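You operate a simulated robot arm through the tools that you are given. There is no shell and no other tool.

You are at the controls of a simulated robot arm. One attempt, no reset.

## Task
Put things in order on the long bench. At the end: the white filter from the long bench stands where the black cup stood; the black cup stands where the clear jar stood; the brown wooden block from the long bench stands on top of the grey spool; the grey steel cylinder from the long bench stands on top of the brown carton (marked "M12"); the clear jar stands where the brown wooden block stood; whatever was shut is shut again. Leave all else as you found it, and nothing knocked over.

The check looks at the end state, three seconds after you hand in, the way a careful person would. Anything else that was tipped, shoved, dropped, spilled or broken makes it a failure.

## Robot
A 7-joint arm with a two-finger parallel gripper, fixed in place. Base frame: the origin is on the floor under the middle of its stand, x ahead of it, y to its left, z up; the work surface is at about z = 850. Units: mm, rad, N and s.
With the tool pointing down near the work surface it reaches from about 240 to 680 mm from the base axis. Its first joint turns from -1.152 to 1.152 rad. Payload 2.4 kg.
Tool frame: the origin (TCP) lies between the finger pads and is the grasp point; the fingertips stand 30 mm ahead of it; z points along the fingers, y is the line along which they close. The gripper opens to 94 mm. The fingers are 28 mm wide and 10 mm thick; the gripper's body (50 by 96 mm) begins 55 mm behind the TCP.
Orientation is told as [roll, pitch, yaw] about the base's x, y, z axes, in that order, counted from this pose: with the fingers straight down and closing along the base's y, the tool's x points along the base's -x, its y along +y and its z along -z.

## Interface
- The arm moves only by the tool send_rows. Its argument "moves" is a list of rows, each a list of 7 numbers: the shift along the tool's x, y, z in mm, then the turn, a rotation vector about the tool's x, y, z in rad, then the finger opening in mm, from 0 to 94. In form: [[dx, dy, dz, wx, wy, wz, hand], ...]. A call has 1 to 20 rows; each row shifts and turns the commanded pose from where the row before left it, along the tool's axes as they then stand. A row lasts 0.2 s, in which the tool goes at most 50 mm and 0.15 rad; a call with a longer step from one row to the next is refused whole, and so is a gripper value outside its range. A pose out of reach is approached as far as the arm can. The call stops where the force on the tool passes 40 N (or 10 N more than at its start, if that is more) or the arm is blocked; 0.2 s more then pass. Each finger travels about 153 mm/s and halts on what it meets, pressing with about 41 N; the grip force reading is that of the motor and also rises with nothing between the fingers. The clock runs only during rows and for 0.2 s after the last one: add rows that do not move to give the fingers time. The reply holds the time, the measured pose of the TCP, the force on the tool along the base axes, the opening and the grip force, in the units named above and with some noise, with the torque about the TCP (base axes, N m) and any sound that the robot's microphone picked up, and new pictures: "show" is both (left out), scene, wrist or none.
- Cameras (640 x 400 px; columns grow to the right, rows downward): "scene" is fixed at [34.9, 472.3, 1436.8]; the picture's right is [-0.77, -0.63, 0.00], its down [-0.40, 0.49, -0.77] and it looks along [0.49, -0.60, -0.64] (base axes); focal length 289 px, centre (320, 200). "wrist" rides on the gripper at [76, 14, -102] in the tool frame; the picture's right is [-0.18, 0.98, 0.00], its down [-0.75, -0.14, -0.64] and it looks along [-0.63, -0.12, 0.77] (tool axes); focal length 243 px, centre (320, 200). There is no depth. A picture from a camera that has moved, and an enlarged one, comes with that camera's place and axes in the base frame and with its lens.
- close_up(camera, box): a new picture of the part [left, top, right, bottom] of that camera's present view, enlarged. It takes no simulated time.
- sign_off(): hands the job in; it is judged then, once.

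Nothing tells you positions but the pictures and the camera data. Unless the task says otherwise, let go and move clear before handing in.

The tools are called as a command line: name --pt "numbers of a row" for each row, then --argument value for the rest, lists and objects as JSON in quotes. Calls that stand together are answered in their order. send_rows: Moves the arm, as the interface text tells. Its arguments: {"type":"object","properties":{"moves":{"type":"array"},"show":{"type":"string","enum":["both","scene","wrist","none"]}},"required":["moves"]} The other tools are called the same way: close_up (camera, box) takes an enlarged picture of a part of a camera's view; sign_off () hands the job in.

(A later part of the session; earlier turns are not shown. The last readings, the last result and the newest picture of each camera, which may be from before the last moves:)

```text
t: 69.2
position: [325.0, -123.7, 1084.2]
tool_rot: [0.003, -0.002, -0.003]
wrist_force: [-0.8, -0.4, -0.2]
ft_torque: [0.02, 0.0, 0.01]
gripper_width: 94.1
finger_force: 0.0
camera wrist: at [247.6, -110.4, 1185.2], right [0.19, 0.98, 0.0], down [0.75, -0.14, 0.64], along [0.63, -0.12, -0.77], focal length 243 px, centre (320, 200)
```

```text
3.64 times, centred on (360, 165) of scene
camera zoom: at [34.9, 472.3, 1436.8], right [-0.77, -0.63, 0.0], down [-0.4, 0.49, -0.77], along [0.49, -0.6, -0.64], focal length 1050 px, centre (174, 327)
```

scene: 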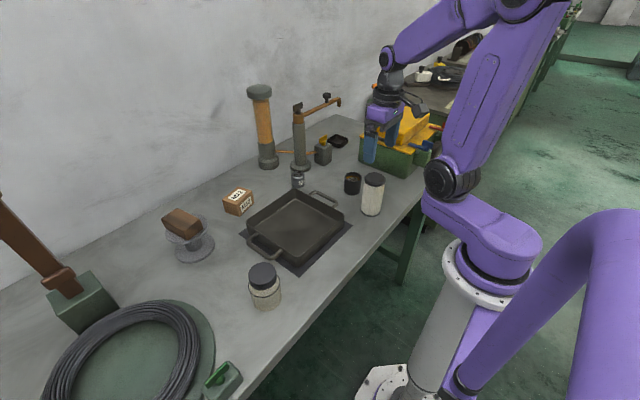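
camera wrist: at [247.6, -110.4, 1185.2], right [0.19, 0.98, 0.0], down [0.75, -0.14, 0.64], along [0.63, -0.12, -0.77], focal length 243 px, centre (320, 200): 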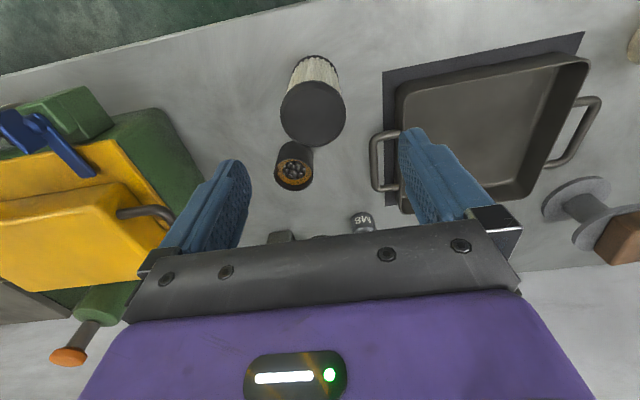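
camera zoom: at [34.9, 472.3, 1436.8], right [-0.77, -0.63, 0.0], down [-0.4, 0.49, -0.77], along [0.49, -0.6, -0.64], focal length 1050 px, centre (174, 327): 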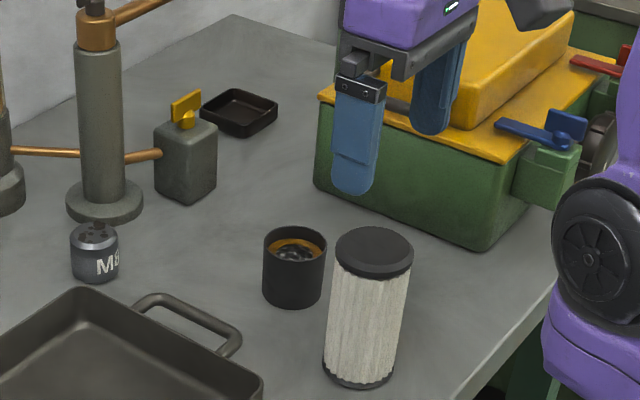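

The cup now stands exactly where the jar's base was. The filter is at about (327, -130), top z≈972; I'll shift over it, lower to just above its cap and check.

send_rows --pt "-1.3 -6.3 0 0 0 0 94" --pt "0 0 35 0 0 0 94" --pt "0 0 28 0 0 0 94" --pt "0 0 0 0 0 0 94" --pt "0 0 0 0 0 0 94"

close_up --camera "wrist" --box '[200, 60, 440, 220]'

close_up --camera "scene" --box '[330, 110, 430, 220]'

```text
t: 70.4
position: [327.2, -128.5, 1020.3]
tool_rot: [0.003, -0.003, 0.0]
wrist_force: [0.9, 0.8, -0.6]
ft_torque: [-0.01, 0.01, 0.03]
gripper_width: 94.0
finger_force: 0.0
camera wrist: at [249.8, -115.6, 1121.4], right [0.18, 0.98, 0.0], down [0.75, -0.14, 0.64], along [0.63, -0.12, -0.77], focal length 243 px, centre (320, 200)
```

scene: 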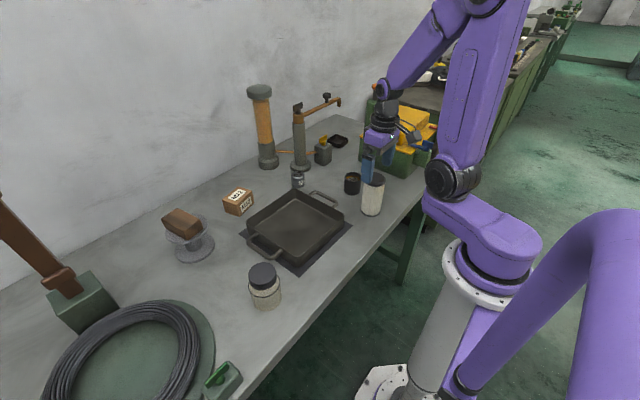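
wrist: 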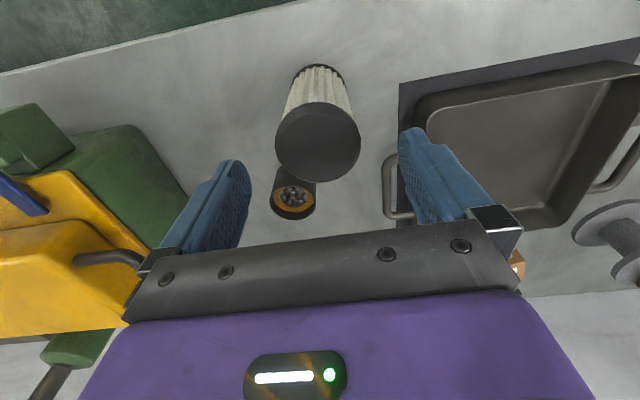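

```text
2.50 times, centred on (320, 140) of wrist
camera zoom: at [249.8, -115.6, 1121.4], right [0.18, 0.98, 0.0], down [0.75, -0.14, 0.64], along [0.63, -0.12, -0.77], focal length 606 px, centre (320, 350)
```

zoom: 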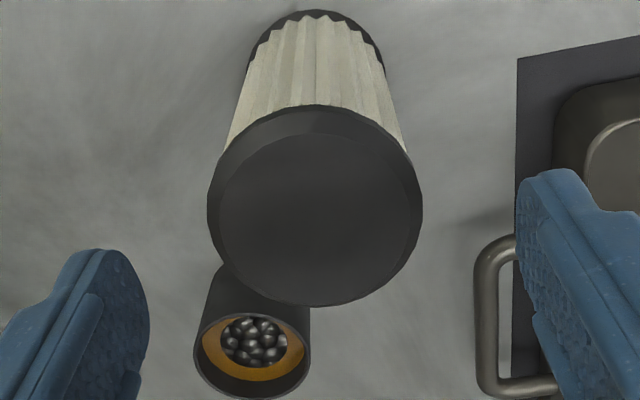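

```text
3.64 times, centred on (380, 165) of scene
camera zoom: at [34.9, 472.3, 1436.8], right [-0.77, -0.63, 0.0], down [-0.4, 0.49, -0.77], along [0.49, -0.6, -0.64], focal length 1050 px, centre (102, 327)
```

zoom: 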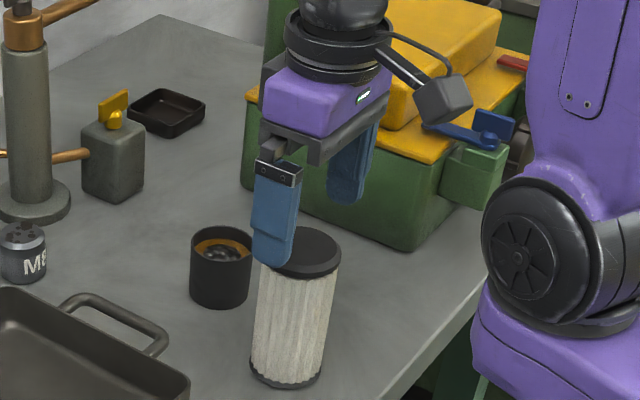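

Allowing for perspective bias in the ellipse centre, the filter is centred to within about 1 mm. I'll lower to z≈948, with fingers around the cap and upper body, and close gently.

send_rows --pt "0 -1.2 25 0 0 0 94" --pt "0 0 25 0 0 0 94" --pt "0 0 15 0 0 0 90" --pt "0 0 7 0 0 0 85" --pt "0 0 0 0 0 0 78" --pt "0 0 0 0 0 0 74" --pt "0 0 0 0 0 0 74"

close_up --camera "wrist" --box '[200, 80, 440, 240]'

close_up --camera "scene" --box '[330, 110, 430, 220]'

```text
t: 72.0
position: [324.8, -129.5, 947.8]
tool_rot: [0.004, -0.003, 0.001]
wrist_force: [0.4, 0.9, 0.5]
ft_torque: [0.01, -0.02, 0.01]
gripper_width: 73.9
finger_force: 0.1
camera wrist: at [248.0, -116.3, 1049.0], right [0.18, 0.98, 0.0], down [0.75, -0.14, 0.64], along [0.63, -0.12, -0.77], focal length 243 px, centre (320, 200)
```

scene: 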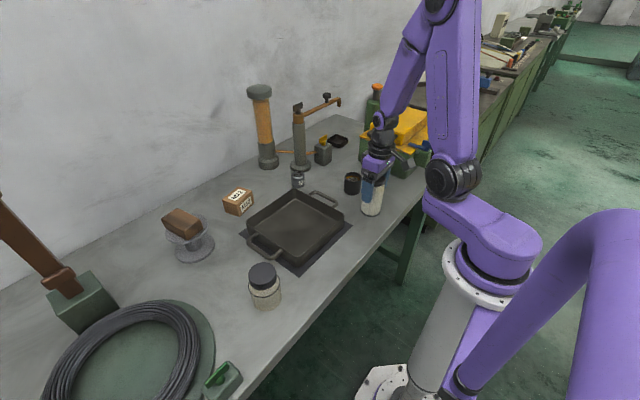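
wrist: 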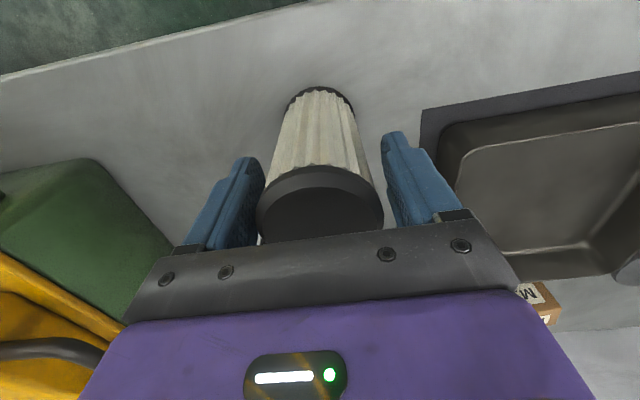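

```text
2.50 times, centred on (320, 160) of wrist
camera zoom: at [248.0, -116.3, 1049.0], right [0.18, 0.98, 0.0], down [0.75, -0.14, 0.64], along [0.63, -0.12, -0.77], focal length 606 px, centre (320, 300)
```

zoom: 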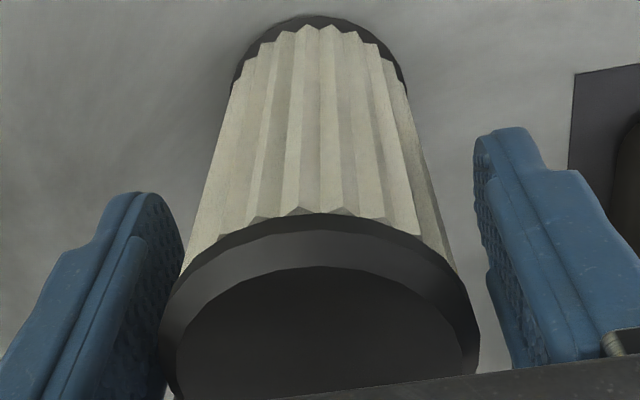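

```text
3.64 times, centred on (380, 165) of scene
camera zoom: at [34.9, 472.3, 1436.8], right [-0.77, -0.63, 0.0], down [-0.4, 0.49, -0.77], along [0.49, -0.6, -0.64], focal length 1050 px, centre (102, 327)
```

zoom: 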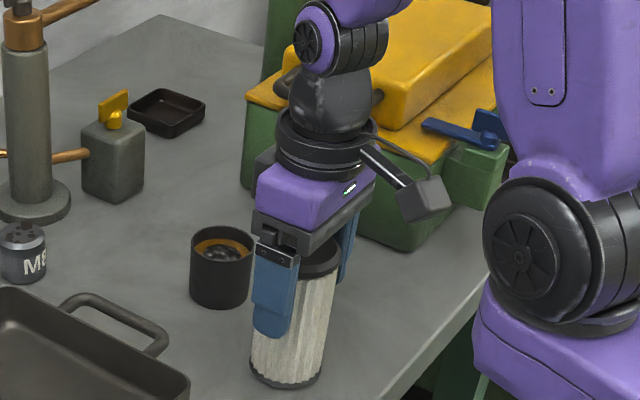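

The filter cap is exactly centred, so I'll close in small steps.

send_rows --pt "0 0 0 0 0 0 69" --pt "0 0 0 0 0 0 66" --pt "0 0 0 0 0 0 64" --pt "0 0 0 0 0 0 62" --pt "0 0 0 0 0 0 61" --pt "0 0 0 0 0 0 60" --pt "0 0 0 0 0 0 59" --pt "0 0 0 0 0 0 58" --pt "0 0 0 0 0 0 57" --pt "0 0 0 0 0 0 56" --pt "0 0 0 0 0 0 55" --pt "0 0 0 0 0 0 54" --show "wrist"

```text
t: 74.6
position: [325.7, -129.2, 948.6]
tool_rot: [0.003, -0.005, 0.001]
wrist_force: [0.6, -0.4, 0.4]
ft_torque: [0.01, -0.03, 0.03]
gripper_width: 61.9
finger_force: 40.5
camera wrist: at [248.1, -116.3, 1049.0], right [0.18, 0.98, 0.0], down [0.75, -0.14, 0.64], along [0.63, -0.12, -0.77], focal length 243 px, centre (320, 200)
```

wrist: 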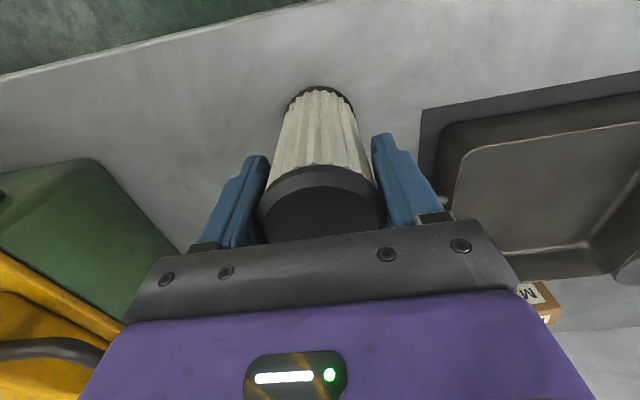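

The filter is held at 62 mm. I'll lift it straight up and check the hold.

send_rows --pt "0 0 -3 0 0 0 54" --pt "0 0 -8 0 0 0 54" --pt "0 0 -16 0 0 0 54" --pt "0 0 -25 0 0 0 54" --pt "0 0 -30 0 0 0 54" --pt "0 0 -25 0 0 0 54" --pt "0 0 -12 0 0 0 54" --pt "0 0 0 0 0 0 54" --pt "0 0 0 0 0 0 54"

close_up --camera "scene" --box '[330, 90, 430, 220]'

```text
t: 76.6
position: [327.8, -129.6, 1066.7]
tool_rot: [0.004, -0.002, 0.0]
wrist_force: [-0.7, 0.0, -0.6]
ft_torque: [-0.01, 0.03, -0.01]
gripper_width: 61.8
finger_force: 41.4
camera wrist: at [250.6, -117.4, 1168.1], right [0.18, 0.98, 0.0], down [0.75, -0.14, 0.64], along [0.63, -0.12, -0.77], focal length 243 px, centre (320, 200)
```

scene: 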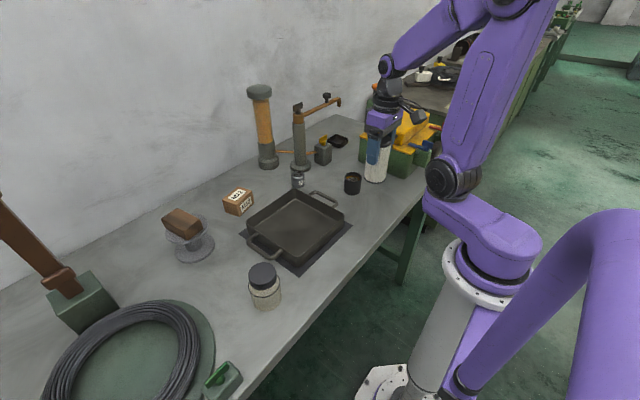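
wrist: 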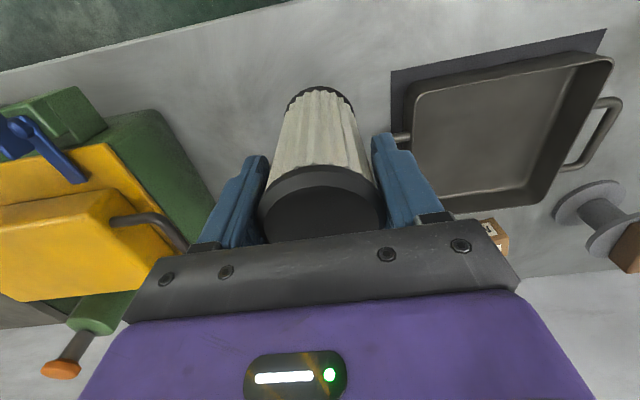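

```text
3.08 times, centred on (380, 155) of scene
camera zoom: at [35.0, 472.3, 1436.8], right [-0.77, -0.63, 0.0], down [-0.4, 0.49, -0.77], along [0.49, -0.6, -0.64], focal length 888 px, centre (135, 338)
```

zoom: 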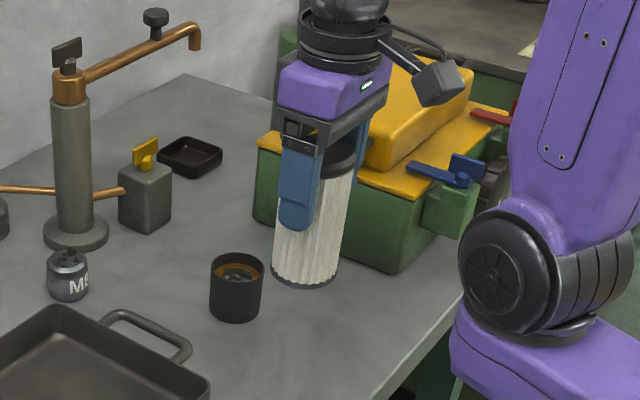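

The filter hangs upright. I'll carry it to above the cup's old spot at (571, -331).

send_rows --pt "-9.8 -8.1 0 0 0 0 54" --pt "-19.6 -16.1 0 0 0 0 54" --pt "-27 -22.2 0 0 0 0 54" --pt "-27 -22.2 0 0 0 0 54" --pt "-27 -22.2 0 0 0 0 54" --pt "-27 -22.2 0 0 0 0 54" --pt "-27 -22.2 0 0 0 0 54" --pt "-27 -22.2 0 0 0 0 54" --pt "-27 -22.2 0 0 0 0 54" --pt "-18 -15 0 0 0 0 54" --pt "-8.1 -6.9 0 0 0 0 54" --pt "0 0 0 0 0 0 54" --pt "0 0 0 0 0 0 54"

close_up --camera "scene" --box '[280, 60, 400, 190]'

send_rows --pt "0 0 0 0 0 0 54" --show "none"

```text
t: 79.4
position: [567.8, -333.5, 1069.0]
tool_rot: [0.004, -0.003, 0.001]
wrist_force: [-0.3, -0.6, -1.3]
ft_torque: [-0.04, 0.03, 0.04]
gripper_width: 61.7
finger_force: 41.3
camera wrist: at [491.9, -320.8, 1169.0], right [0.18, 0.98, 0.0], down [0.75, -0.14, 0.64], along [0.63, -0.12, -0.77], focal length 243 px, centre (320, 200)
```

scene: 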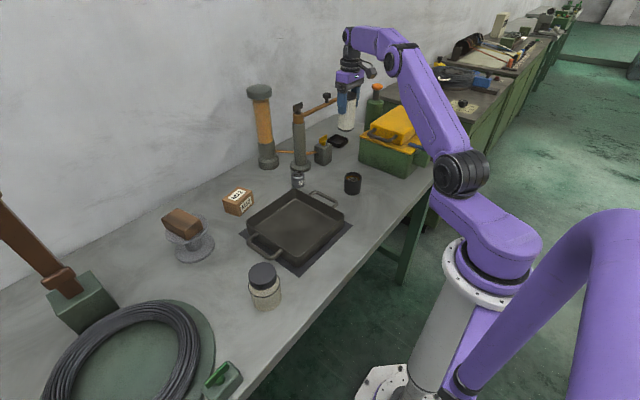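
wrist: 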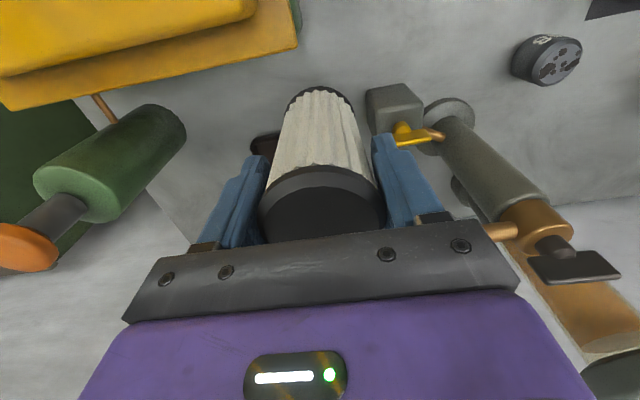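

```text
3.08 times, centred on (340, 125) of scene
camera zoom: at [35.0, 472.3, 1436.8], right [-0.77, -0.63, 0.0], down [-0.4, 0.49, -0.77], along [0.49, -0.6, -0.64], focal length 888 px, centre (258, 431)
```

zoom: 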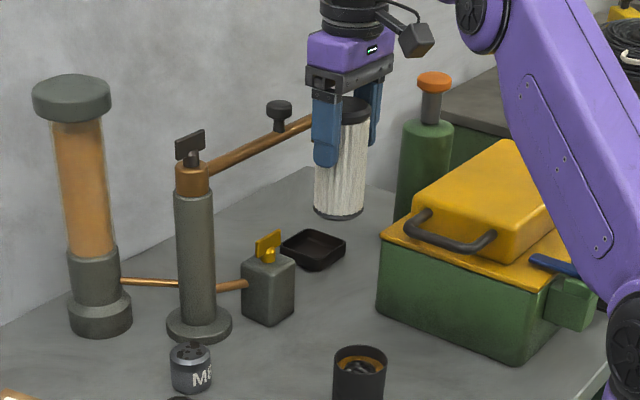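

```text
t: 79.8
position: [568.6, -333.1, 1069.2]
tool_rot: [0.003, -0.004, 0.0]
wrist_force: [0.1, 1.0, -1.0]
ft_torque: [-0.02, 0.0, -0.02]
gripper_width: 61.9
finger_force: 41.0
```

I'll nudge 2–3 mm into position and lower to just above the bench.

send_rows --pt "-2.8 2.2 0 0 0 0 54" --pt "0 0 8 0 0 0 54" --pt "0 0 18 0 0 0 54" --pt "0 0 25 0 0 0 54" --pt "0 0 25 0 0 0 54" --pt "0 0 18 0 0 0 54" --pt "0 0 10 0 0 0 54" --pt "0 0 6 0 0 0 54" --pt "0 0 0 0 0 0 54" --pt "0 0 0 0 0 0 54"

close_up --camera "scene" --box '[290, 80, 410, 180]'

send_rows --pt "0 0 0 0 0 0 54" --show "none"

```text
t: 82.0
position: [574.3, -329.7, 955.7]
tool_rot: [0.004, -0.003, 0.0]
wrist_force: [-0.4, 0.0, -1.1]
ft_torque: [0.01, 0.0, 0.01]
gripper_width: 61.8
finger_force: 40.8
camera wrist: at [497.3, -316.3, 1057.4], right [0.18, 0.98, 0.0], down [0.75, -0.14, 0.64], along [0.63, -0.12, -0.77], focal length 243 px, centre (320, 200)
```

scene: 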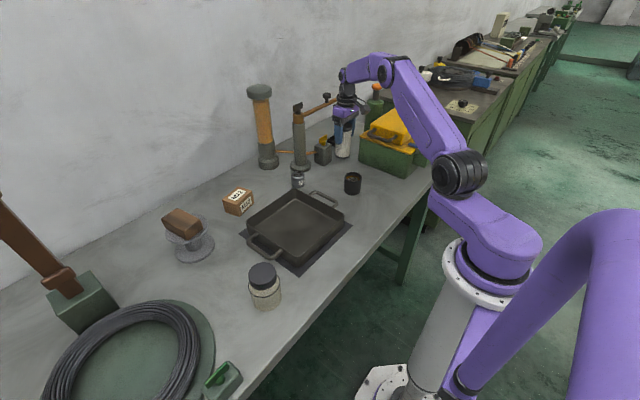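
wrist: 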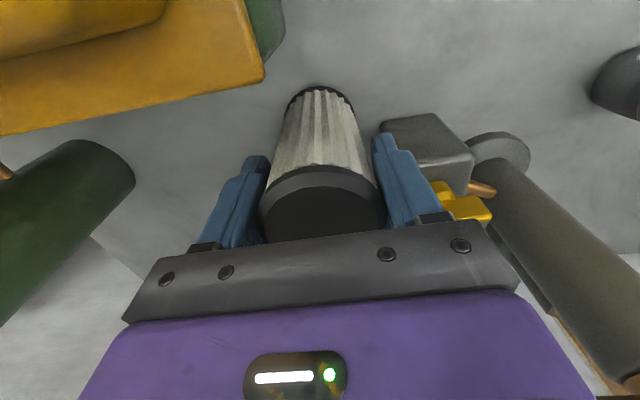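

```text
4.00 times, centred on (350, 130) of scene
camera zoom: at [35.0, 472.3, 1436.8], right [-0.77, -0.63, 0.0], down [-0.4, 0.49, -0.77], along [0.49, -0.6, -0.64], focal length 1154 px, centre (200, 480)
```

zoom: 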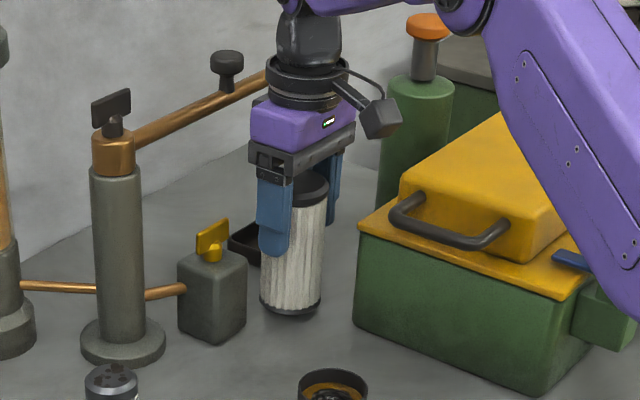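

```text
t: 82.4
position: [575.0, -330.3, 956.9]
tool_rot: [0.004, -0.003, 0.001]
wrist_force: [0.4, -0.7, -1.3]
ft_torque: [-0.01, -0.05, 0.0]
gripper_width: 61.7
finger_force: 41.1
```

The reading drifted about 3 mm in x on the way down. I'll use the same close-up I took of the cup originally to compare positions directly.

close_up --camera "scene" --box '[300, 120, 380, 170]'

```text
8.00 times, centred on (340, 145) of scene
camera zoom: at [35.0, 472.3, 1436.8], right [-0.77, -0.63, 0.0], down [-0.4, 0.49, -0.77], along [0.49, -0.6, -0.64], focal length 2309 px, centre (160, 640)
```

zoom: 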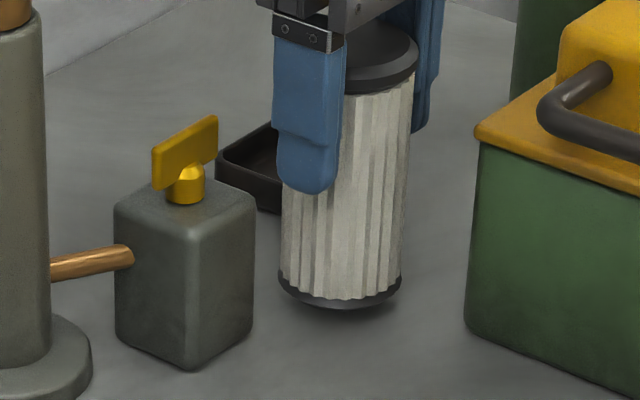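

The comparison shows the filter sits about 6 mm off the tool axis, so its base is roughly 9–10 mm too far in +x. I'll shift it back and compare again.

send_rows --pt "4.8 0.3 0 0 0 0 54" --pt "4.7 0.3 0 0 0 0 54" --pt "0 0 0 0 0 0 54" --pt "0 0 0 0 0 0 54"

close_up --camera "scene" --box '[300, 120, 380, 170]'

close_up --camera "wrist" --box '[200, 80, 440, 240]'

```text
t: 83.4
position: [565.2, -328.9, 956.4]
tool_rot: [0.004, -0.003, -0.001]
wrist_force: [0.0, 0.0, -1.4]
ft_torque: [0.01, 0.01, -0.03]
gripper_width: 61.5
finger_force: 41.3
camera wrist: at [487.3, -316.3, 1057.5], right [0.18, 0.98, 0.0], down [0.75, -0.14, 0.64], along [0.63, -0.12, -0.77], focal length 243 px, centre (320, 200)
```

scene: 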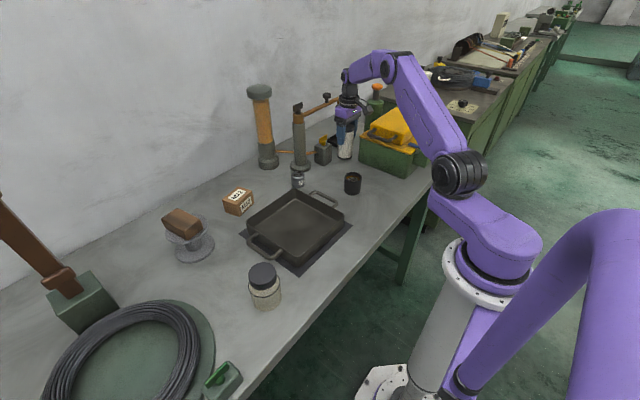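
wrist: 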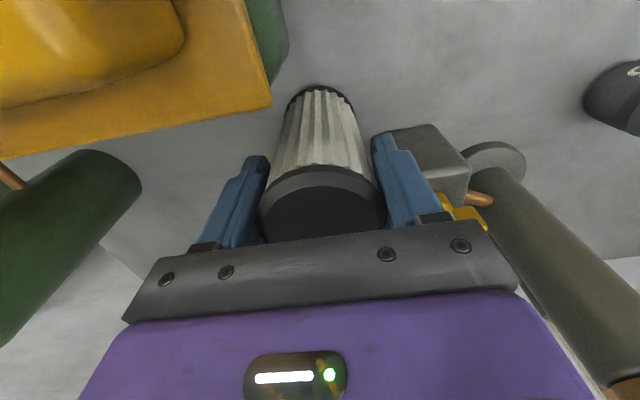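

```text
8.00 times, centred on (340, 145) of scene
camera zoom: at [35.0, 472.3, 1436.8], right [-0.77, -0.63, 0.0], down [-0.4, 0.49, -0.77], along [0.49, -0.6, -0.64], focal length 2309 px, centre (160, 640)
```

zoom: 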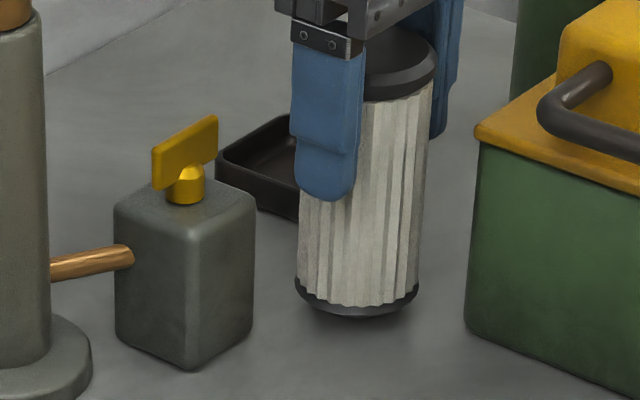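

```text
2.50 times, centred on (320, 160) of wrist
camera zoom: at [487.3, -316.3, 1057.5], right [0.18, 0.98, 0.0], down [0.75, -0.14, 0.64], along [0.63, -0.12, -0.77], focal length 606 px, centre (320, 300)
```

zoom: 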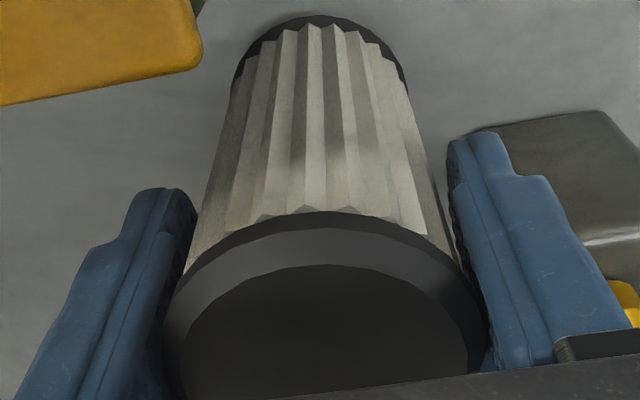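

Now it's within 2 mm of the cup's old footprint. I'll make a last 1.5 mm nudge in y and lower to contact.

send_rows --pt "0 1.5 2 0 0 0 54" --pt "0 0 2 0 0 0 54" --pt "0 0 1.5 0 0 0 54" --pt "0 0 0 0 0 0 54" --show "none"

send_rows --pt "0 0 1 0 0 0 54" --pt "0 0 0 0 0 0 54" --show "none"

send_rows --pt "0 0 1 0 0 0 54" --pt "0 0 0 0 0 0 54" --show "none"

```text
t: 84.4
position: [564.9, -326.8, 952.0]
tool_rot: [0.003, -0.004, -0.001]
wrist_force: [0.2, -1.1, -1.1]
ft_torque: [-0.01, 0.03, -0.01]
gripper_width: 61.7
finger_force: 41.4
```

```text
t: 85.0
position: [564.1, -328.7, 950.5]
tool_rot: [0.004, -0.004, -0.001]
wrist_force: [0.2, -0.1, -1.4]
ft_torque: [-0.01, 0.0, 0.01]
gripper_width: 61.7
finger_force: 41.0
```

```text
t: 85.6
position: [564.2, -326.5, 949.7]
tool_rot: [0.005, -0.004, -0.001]
wrist_force: [-0.2, 0.4, -1.7]
ft_torque: [0.0, 0.01, -0.02]
gripper_width: 61.6
finger_force: 41.1
```

Still no contact, so I'll keep going in small steps.

send_rows --pt "0 0 1 0 0 0 54" --pt "0 0 0 0 0 0 54" --show "none"

send_rows --pt "0 0 0.7 0 0 0 54" --pt "0 0 0 0 0 0 54" --show "none"

```text
t: 86.2
position: [563.5, -325.9, 949.8]
tool_rot: [0.004, -0.004, 0.0]
wrist_force: [-0.5, -0.5, -2.2]
ft_torque: [0.01, 0.01, 0.01]
gripper_width: 61.4
finger_force: 41.2
```

```text
t: 86.8
position: [564.0, -325.3, 947.7]
tool_rot: [0.004, -0.004, 0.001]
wrist_force: [0.5, -0.3, -0.8]
ft_torque: [-0.01, 0.0, 0.02]
gripper_width: 61.6
finger_force: 40.9
```

send_rows --pt "0 0 0.7 0 0 0 54" --pt "0 0 0 0 0 0 54" --show "none"

close_up --camera "scene" --box '[300, 120, 380, 170]'

```text
t: 87.4
position: [564.9, -326.4, 947.0]
tool_rot: [0.004, -0.003, 0.0]
wrist_force: [0.3, 0.0, 2.9]
ft_torque: [0.13, 0.04, 0.0]
gripper_width: 61.7
finger_force: 40.8
```

```text
8.00 times, centred on (340, 145) of scene
camera zoom: at [34.9, 472.3, 1436.8], right [-0.77, -0.63, 0.0], down [-0.4, 0.49, -0.77], along [0.49, -0.6, -0.64], focal length 2309 px, centre (160, 640)
```

zoom: 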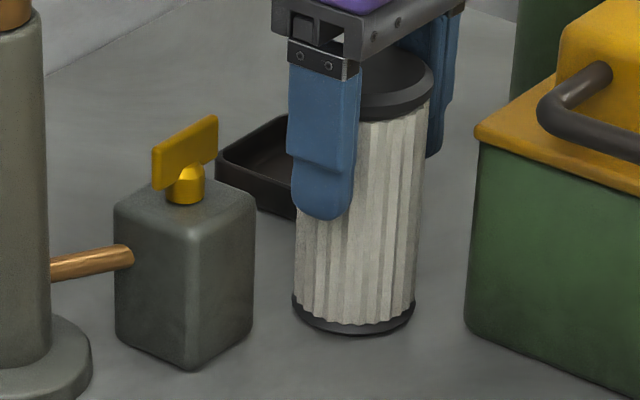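

The filter is resting on the bench and its footprint matches the cup's original. I'll release very gradually.

send_rows --pt "0 0 0 0 0 0 57" --pt "0 0 0 0 0 0 59.5" --pt "0 0 0 0 0 0 60.8" --pt "0 0 0 0 0 0 61.3" --pt "0 0 0 0 0 0 61.7" --pt "0 0 0 0 0 0 62.1" --pt "0 0 0 0 0 0 62.5" --pt "0 0 0 0 0 0 63" --pt "0 0 0 0 0 0 64" --pt "0 0 0 0 0 0 67" --pt "0 0 0 0 0 0 72" --pt "0 0 0 0 0 0 78" --pt "0 0 0 0 0 0 78"

close_up --camera "scene" --box '[300, 120, 380, 170]'

```text
t: 90.2
position: [565.2, -326.7, 947.8]
tool_rot: [0.005, -0.004, 0.001]
wrist_force: [-0.7, 0.2, 0.0]
ft_torque: [0.01, -0.04, -0.01]
gripper_width: 77.8
finger_force: 0.1
camera wrist: at [487.0, -314.3, 1048.5], right [0.18, 0.98, 0.0], down [0.75, -0.14, 0.64], along [0.63, -0.12, -0.77], focal length 243 px, centre (320, 200)
```

scene: 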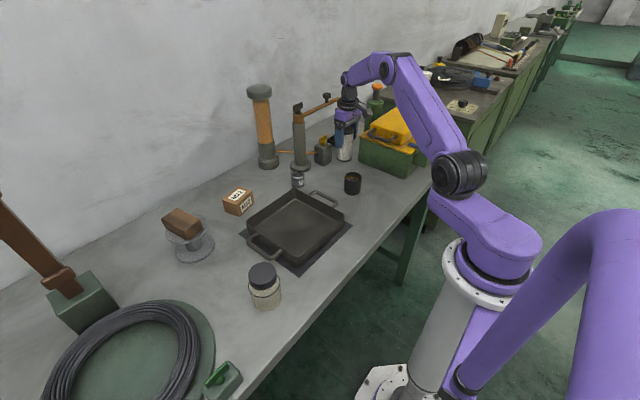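
wrist: 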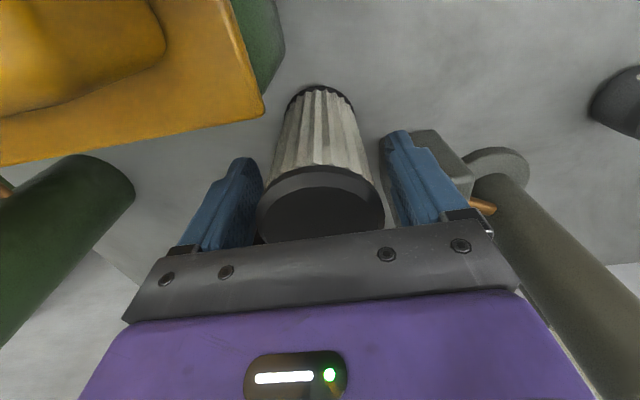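

```text
8.00 times, centred on (340, 145) of scene
camera zoom: at [34.9, 472.3, 1436.8], right [-0.77, -0.63, 0.0], down [-0.4, 0.49, -0.77], along [0.49, -0.6, -0.64], focal length 2309 px, centre (160, 640)
```

zoom: 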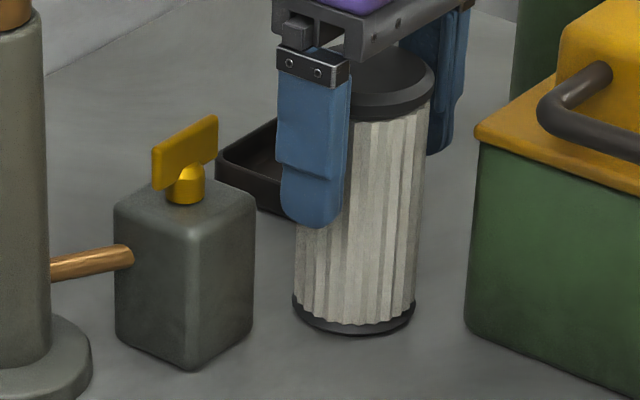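

The filter stands alone on the cup's old spot. I'll rise straight up, then move over the M8 steel cylinder.

send_rows --pt "0 0 -6 0 0 0 78" --pt "0 0 -16 0 0 0 78" --pt "0 0 -32 0 0 0 78" --pt "0 0 -40 0 0 0 78" --pt "0 0 -45 0 0 0 78" --pt "0 0 0 0 0 0 85" --pt "2 40 0 0 0 0 94" --pt "2 40 0 0 0 0 94" --pt "2 40 0 0 0 0 94" --pt "2 40 0 0 0 0 94" --pt "0 40 0 0 0 0 94" --pt "0 35 0 0 0 0 94" --pt "0 0 0 0 0 0 94" --pt "0 0 0 0 0 0 94"

close_up --camera "wrist" --box '[200, 0, 440, 160]'

close_up --camera "scene" --box '[270, 80, 390, 210]'

```text
t: 93.2
position: [558.0, -95.6, 1088.8]
tool_rot: [0.004, -0.003, -0.001]
wrist_force: [0.5, 0.1, -0.9]
ft_torque: [-0.01, -0.03, -0.01]
gripper_width: 93.9
finger_force: 0.0
camera wrist: at [480.3, -81.7, 1189.4], right [0.18, 0.98, 0.0], down [0.75, -0.14, 0.64], along [0.63, -0.12, -0.77], focal length 243 px, centre (320, 200)
```

scene: 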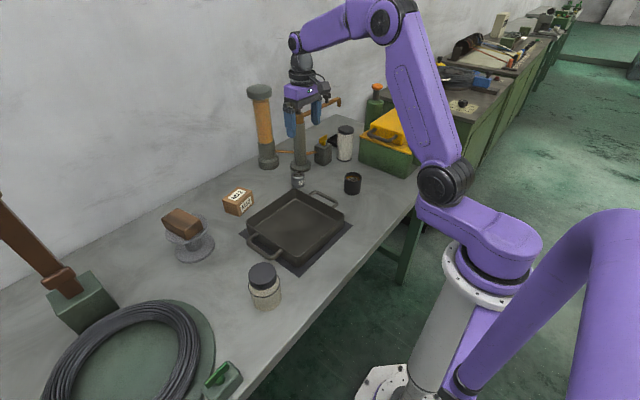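
wrist: 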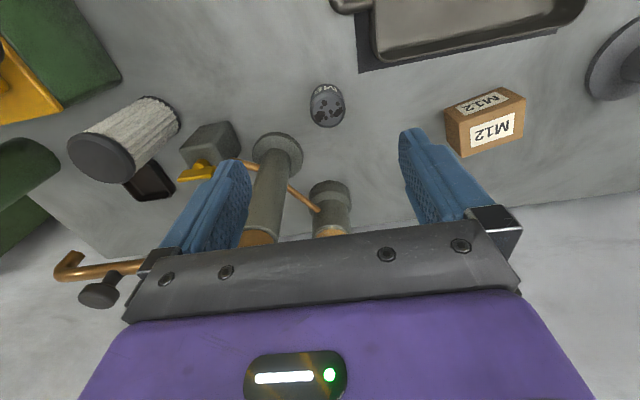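

```text
2.50 times, centred on (320, 80) of wrist
camera zoom: at [480.3, -81.7, 1189.4], right [0.18, 0.98, 0.0], down [0.75, -0.14, 0.64], along [0.63, -0.12, -0.77], focal length 606 px, centre (320, 500)
```

zoom: 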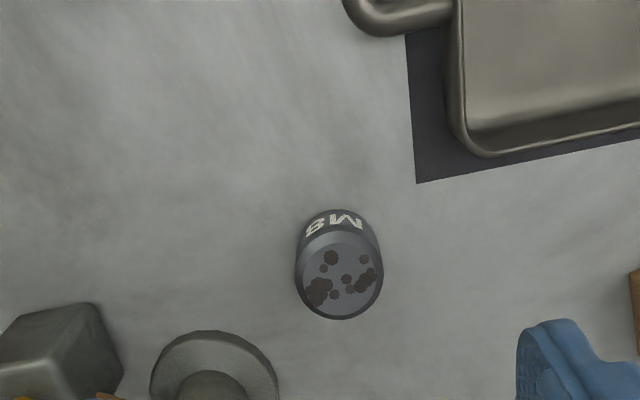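

```text
3.08 times, centred on (330, 145) of scene
camera zoom: at [34.9, 472.3, 1436.8], right [-0.77, -0.63, 0.0], down [-0.4, 0.49, -0.77], along [0.49, -0.6, -0.64], focal length 888 px, centre (289, 369)
```

zoom: 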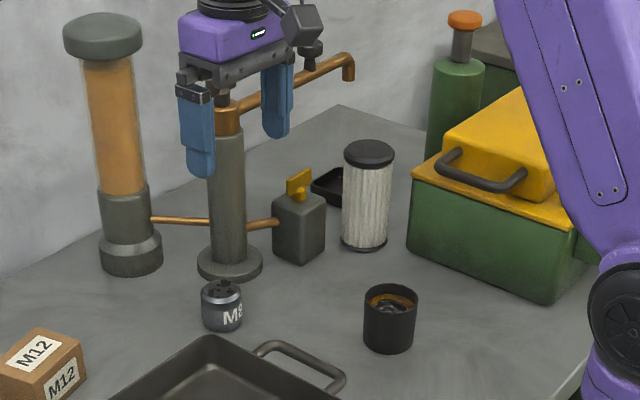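

The M8 cylinder is at about (587, -90), top z≈898. I'll move over it and descend partway to check.

send_rows --pt "-29 5.1 0 0 0 0 94" --pt "0 0 40 0 0 0 94" --pt "0 0 40 0 0 0 90" --pt "0 0 35 0 0 0 80" --pt "0 0 0 0 0 0 70" --pt "0 0 0 0 0 0 70"

close_up --camera "wrist" --box '[200, 60, 440, 220]'

close_up --camera "scene" --box '[260, 80, 380, 210]'

```text
t: 94.6
position: [587.2, -86.8, 973.7]
tool_rot: [0.004, -0.003, 0.001]
wrist_force: [0.2, -0.8, -0.6]
ft_torque: [0.01, 0.0, 0.01]
gripper_width: 69.6
finger_force: 0.2
camera wrist: at [509.5, -74.2, 1075.1], right [0.18, 0.98, 0.0], down [0.75, -0.14, 0.64], along [0.63, -0.12, -0.77], focal length 243 px, centre (320, 200)
```

scene: 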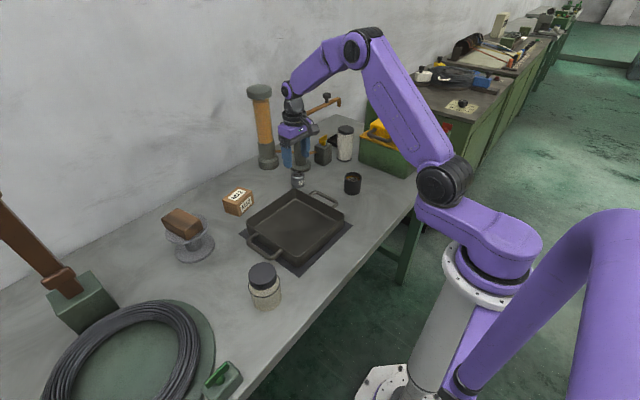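
wrist: 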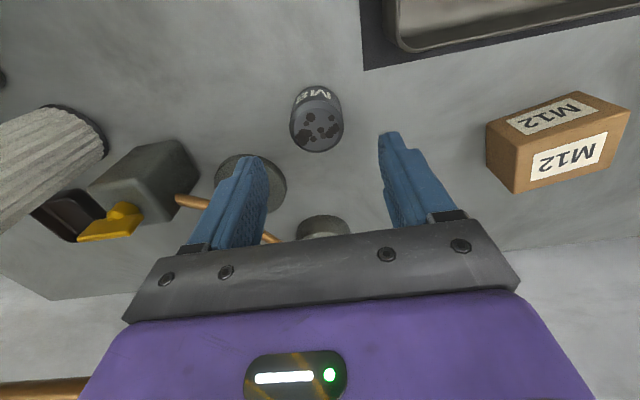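

```text
2.50 times, centred on (320, 140) of wrist
camera zoom: at [509.5, -74.2, 1075.1], right [0.18, 0.98, 0.0], down [0.75, -0.14, 0.64], along [0.63, -0.12, -0.77], focal length 606 px, centre (320, 350)
```

zoom: 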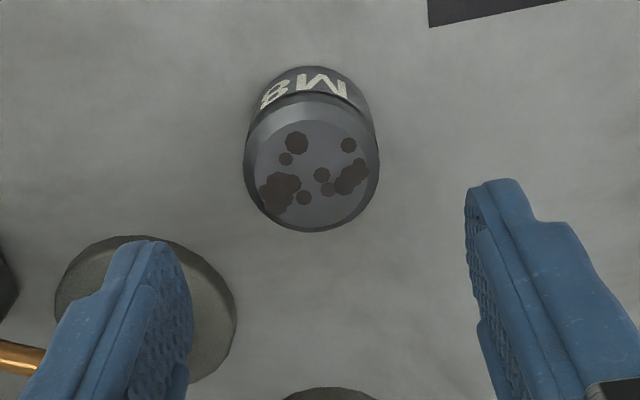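

```text
3.08 times, centred on (320, 145) of scene
camera zoom: at [34.9, 472.3, 1436.8], right [-0.77, -0.63, 0.0], down [-0.4, 0.49, -0.77], along [0.49, -0.6, -0.64], focal length 888 px, centre (320, 369)
```

zoom: 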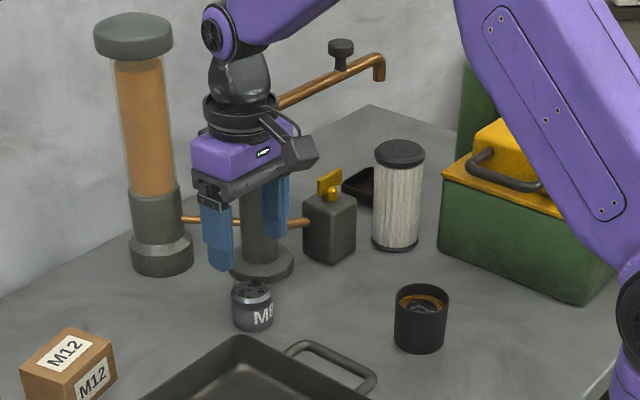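

The cylinder is slightly left of centre. I'll correct, lower to z≈890, and verify before closing.

send_rows --pt "-1.7 -3.1 0 0 0 0 70" --pt "0 0 30 0 0 0 70" --pt "0 0 30 0 0 0 70" --pt "0 0 16 0 0 0 70" --pt "0 0 7 0 0 0 70" --pt "0 0 0 0 0 0 70" --pt "0 0 0 0 0 0 70"

close_up --camera "wrist" --box '[200, 80, 440, 240]'

close_up --camera "scene" --box '[260, 100, 360, 210]'

```text
t: 96.2
position: [586.6, -89.6, 891.3]
tool_rot: [0.002, -0.006, 0.0]
wrist_force: [-0.3, 0.5, 0.3]
ft_torque: [0.0, 0.01, -0.03]
gripper_width: 69.7
finger_force: 0.0
camera wrist: at [508.3, -77.0, 991.9], right [0.18, 0.98, 0.0], down [0.75, -0.14, 0.64], along [0.63, -0.12, -0.77], focal length 243 px, centre (320, 200)
```

scene: 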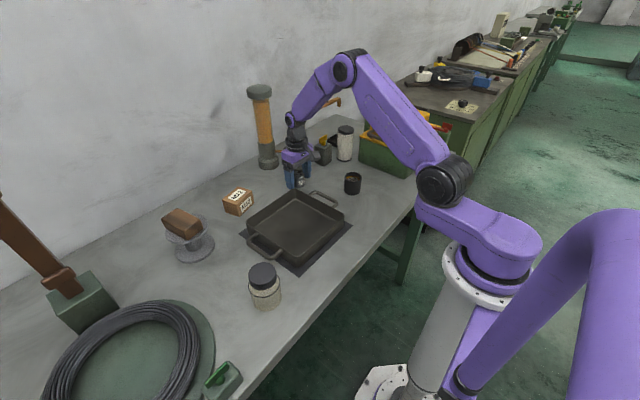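
wrist: 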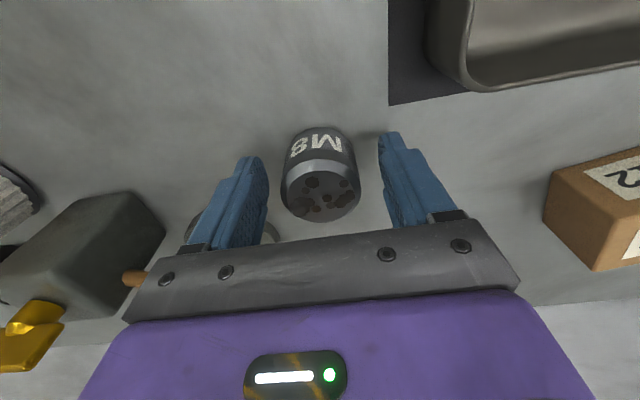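

```text
2.50 times, centred on (320, 160) of wrist
camera zoom: at [508.3, -77.0, 991.9], right [0.18, 0.98, 0.0], down [0.75, -0.14, 0.64], along [0.63, -0.12, -0.77], focal length 606 px, centre (320, 300)
```

zoom: 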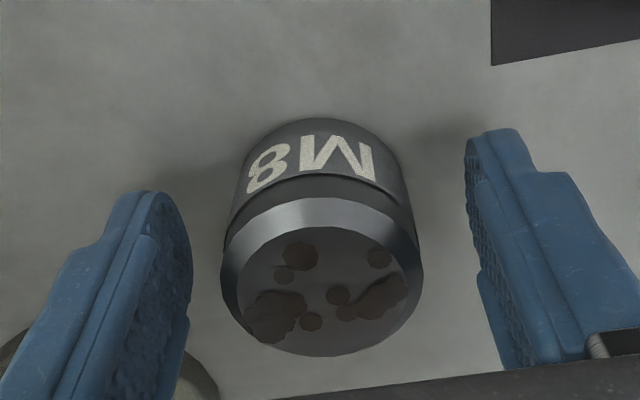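

```text
3.64 times, centred on (310, 155) of scene
camera zoom: at [34.9, 472.3, 1436.8], right [-0.77, -0.63, 0.0], down [-0.4, 0.49, -0.77], along [0.49, -0.6, -0.64], focal length 1050 px, centre (356, 364)
```

zoom: 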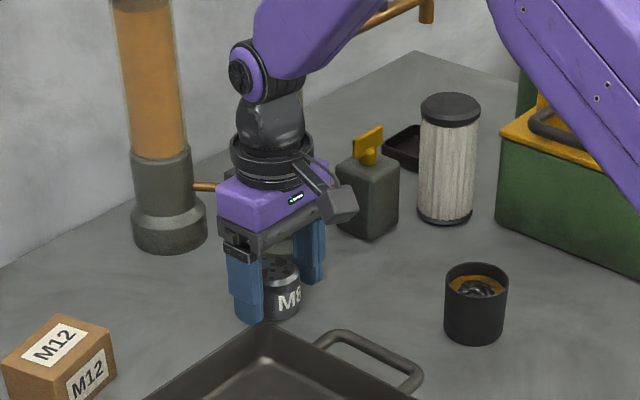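

The cylinder is centred between the fingers but about 3.5 mm ahead of the tool axis. I'll shift forward and close gently.

send_rows --pt "-3.5 0 0 0 0 0 70" --pt "0 0 0 0 0 0 62" --pt "0 0 0 0 0 0 55" --pt "0 0 0 0 0 0 50" --pt "0 0 0 0 0 0 47" --pt "0 0 0 0 0 0 45" --pt "0 0 0 0 0 0 43.5" --pt "0 0 0 0 0 0 42" --pt "0 0 0 0 0 0 41" --pt "0 0 0 0 0 0 40" --pt "0 0 0 0 0 0 39" --pt "0 0 0 0 0 0 37" --pt "0 0 0 0 0 0 35" --show "wrist"

close_up --camera "wrist" --box '[200, 80, 440, 240]'

```text
t: 99.0
position: [589.4, -89.4, 892.1]
tool_rot: [0.003, -0.004, -0.001]
wrist_force: [0.7, -1.7, 2.0]
ft_torque: [-0.14, 0.0, 0.02]
gripper_width: 43.5
finger_force: 40.7
camera wrist: at [512.0, -77.0, 991.8], right [0.18, 0.98, 0.0], down [0.75, -0.14, 0.64], along [0.63, -0.12, -0.77], focal length 243 px, centre (320, 200)
```

wrist: 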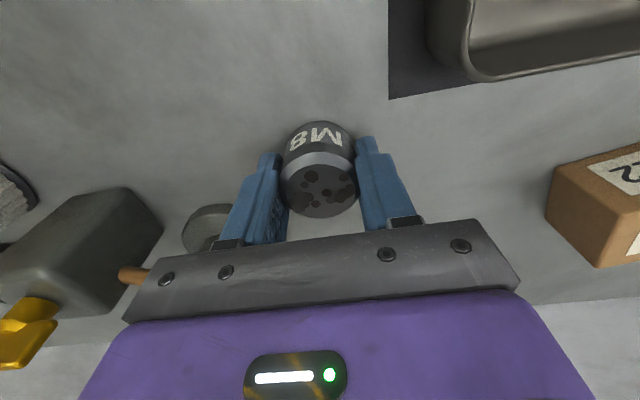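

```text
2.50 times, centred on (320, 160) of wrist
camera zoom: at [512.0, -77.0, 991.8], right [0.18, 0.98, 0.0], down [0.75, -0.14, 0.64], along [0.63, -0.12, -0.77], focal length 606 px, centre (320, 300)
```

zoom: 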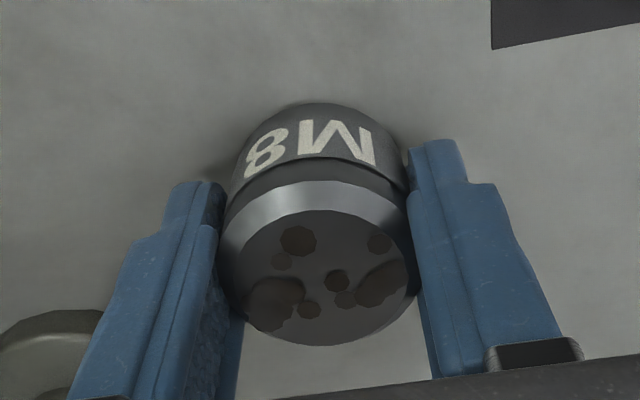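

The steel cylinder is held at 43.5 mm and centred. I'll lift it and carry it toward the carton.

send_rows --pt "0 0 -3 0 0 0 35" --pt "0 0 -8 0 0 0 35" --pt "0 0 -18 0 0 0 35" --pt "0 0 -28 0 0 0 35" --pt "0 0 -30 0 0 0 35" --pt "0 0 -22 0 0 0 35" --pt "0 0 -8 0 0 0 35" --pt "-3 10 0 0 0 0 35" --pt "-6.5 21.5 0 0 0 0 35" --pt "-9.5 31 0 0 0 0 35" --pt "-10.5 35 0 0 0 0 35" --pt "-10.5 35 0 0 0 0 35" --pt "-9.5 31 0 0 0 0 35" --pt "-7 23 0 0 0 0 35" --pt "-3.8 12 0 0 0 0 35" --pt "0 0 0 0 0 0 35" --pt "0 0 0 0 0 0 35"

close_up --camera "scene" --box '[195, 145, 285, 225]'

close_up --camera "wrist" --box '[200, 60, 440, 220]'

```text
t: 102.6
position: [652.7, 108.2, 1005.9]
tool_rot: [0.001, -0.004, 0.0]
wrist_force: [-0.4, 0.6, -2.8]
ft_torque: [0.0, 0.01, 0.02]
gripper_width: 43.0
finger_force: 40.9
camera wrist: at [574.6, 121.9, 1106.4], right [0.18, 0.98, 0.0], down [0.75, -0.14, 0.64], along [0.63, -0.12, -0.77], focal length 243 px, centre (320, 200)
```

scene: 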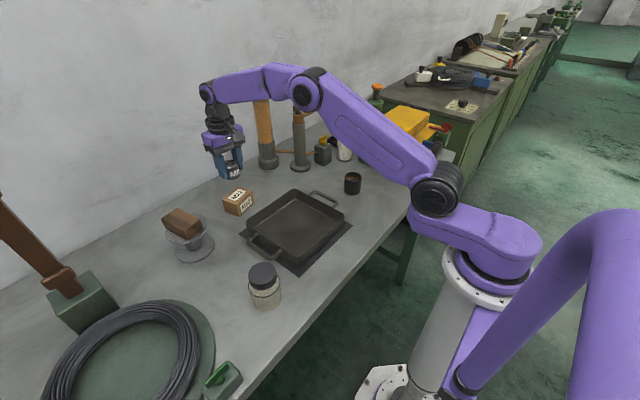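
wrist: 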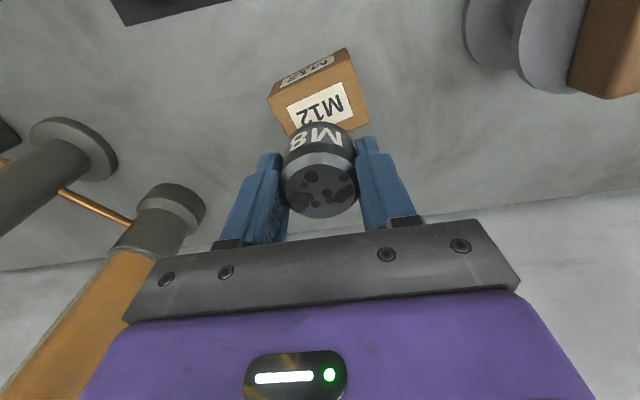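

```text
5.00 times, centred on (240, 185) of scene
camera zoom: at [35.0, 472.3, 1436.8], right [-0.77, -0.63, 0.0], down [-0.4, 0.49, -0.77], along [0.49, -0.6, -0.64], focal length 1443 px, centre (720, 275)
```

zoom: 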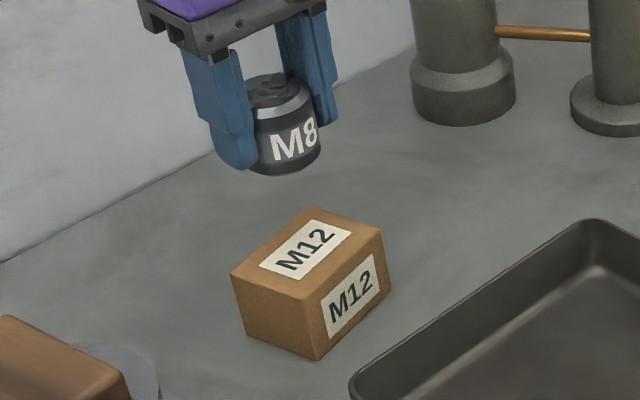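

```text
2.50 times, centred on (320, 140) of wrist
camera zoom: at [574.6, 121.9, 1106.4], right [0.18, 0.98, 0.0], down [0.75, -0.14, 0.64], along [0.63, -0.12, -0.77], focal length 606 px, centre (320, 350)
```

zoom: 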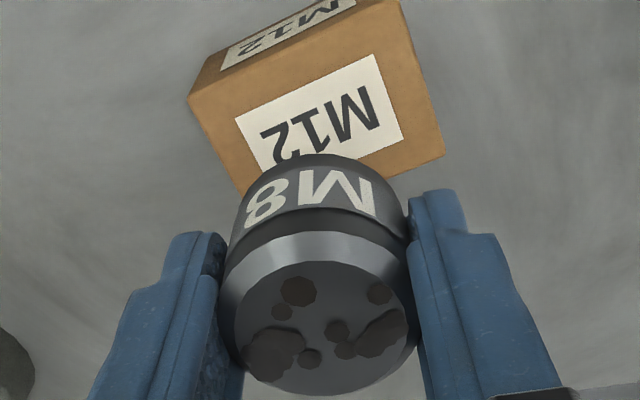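

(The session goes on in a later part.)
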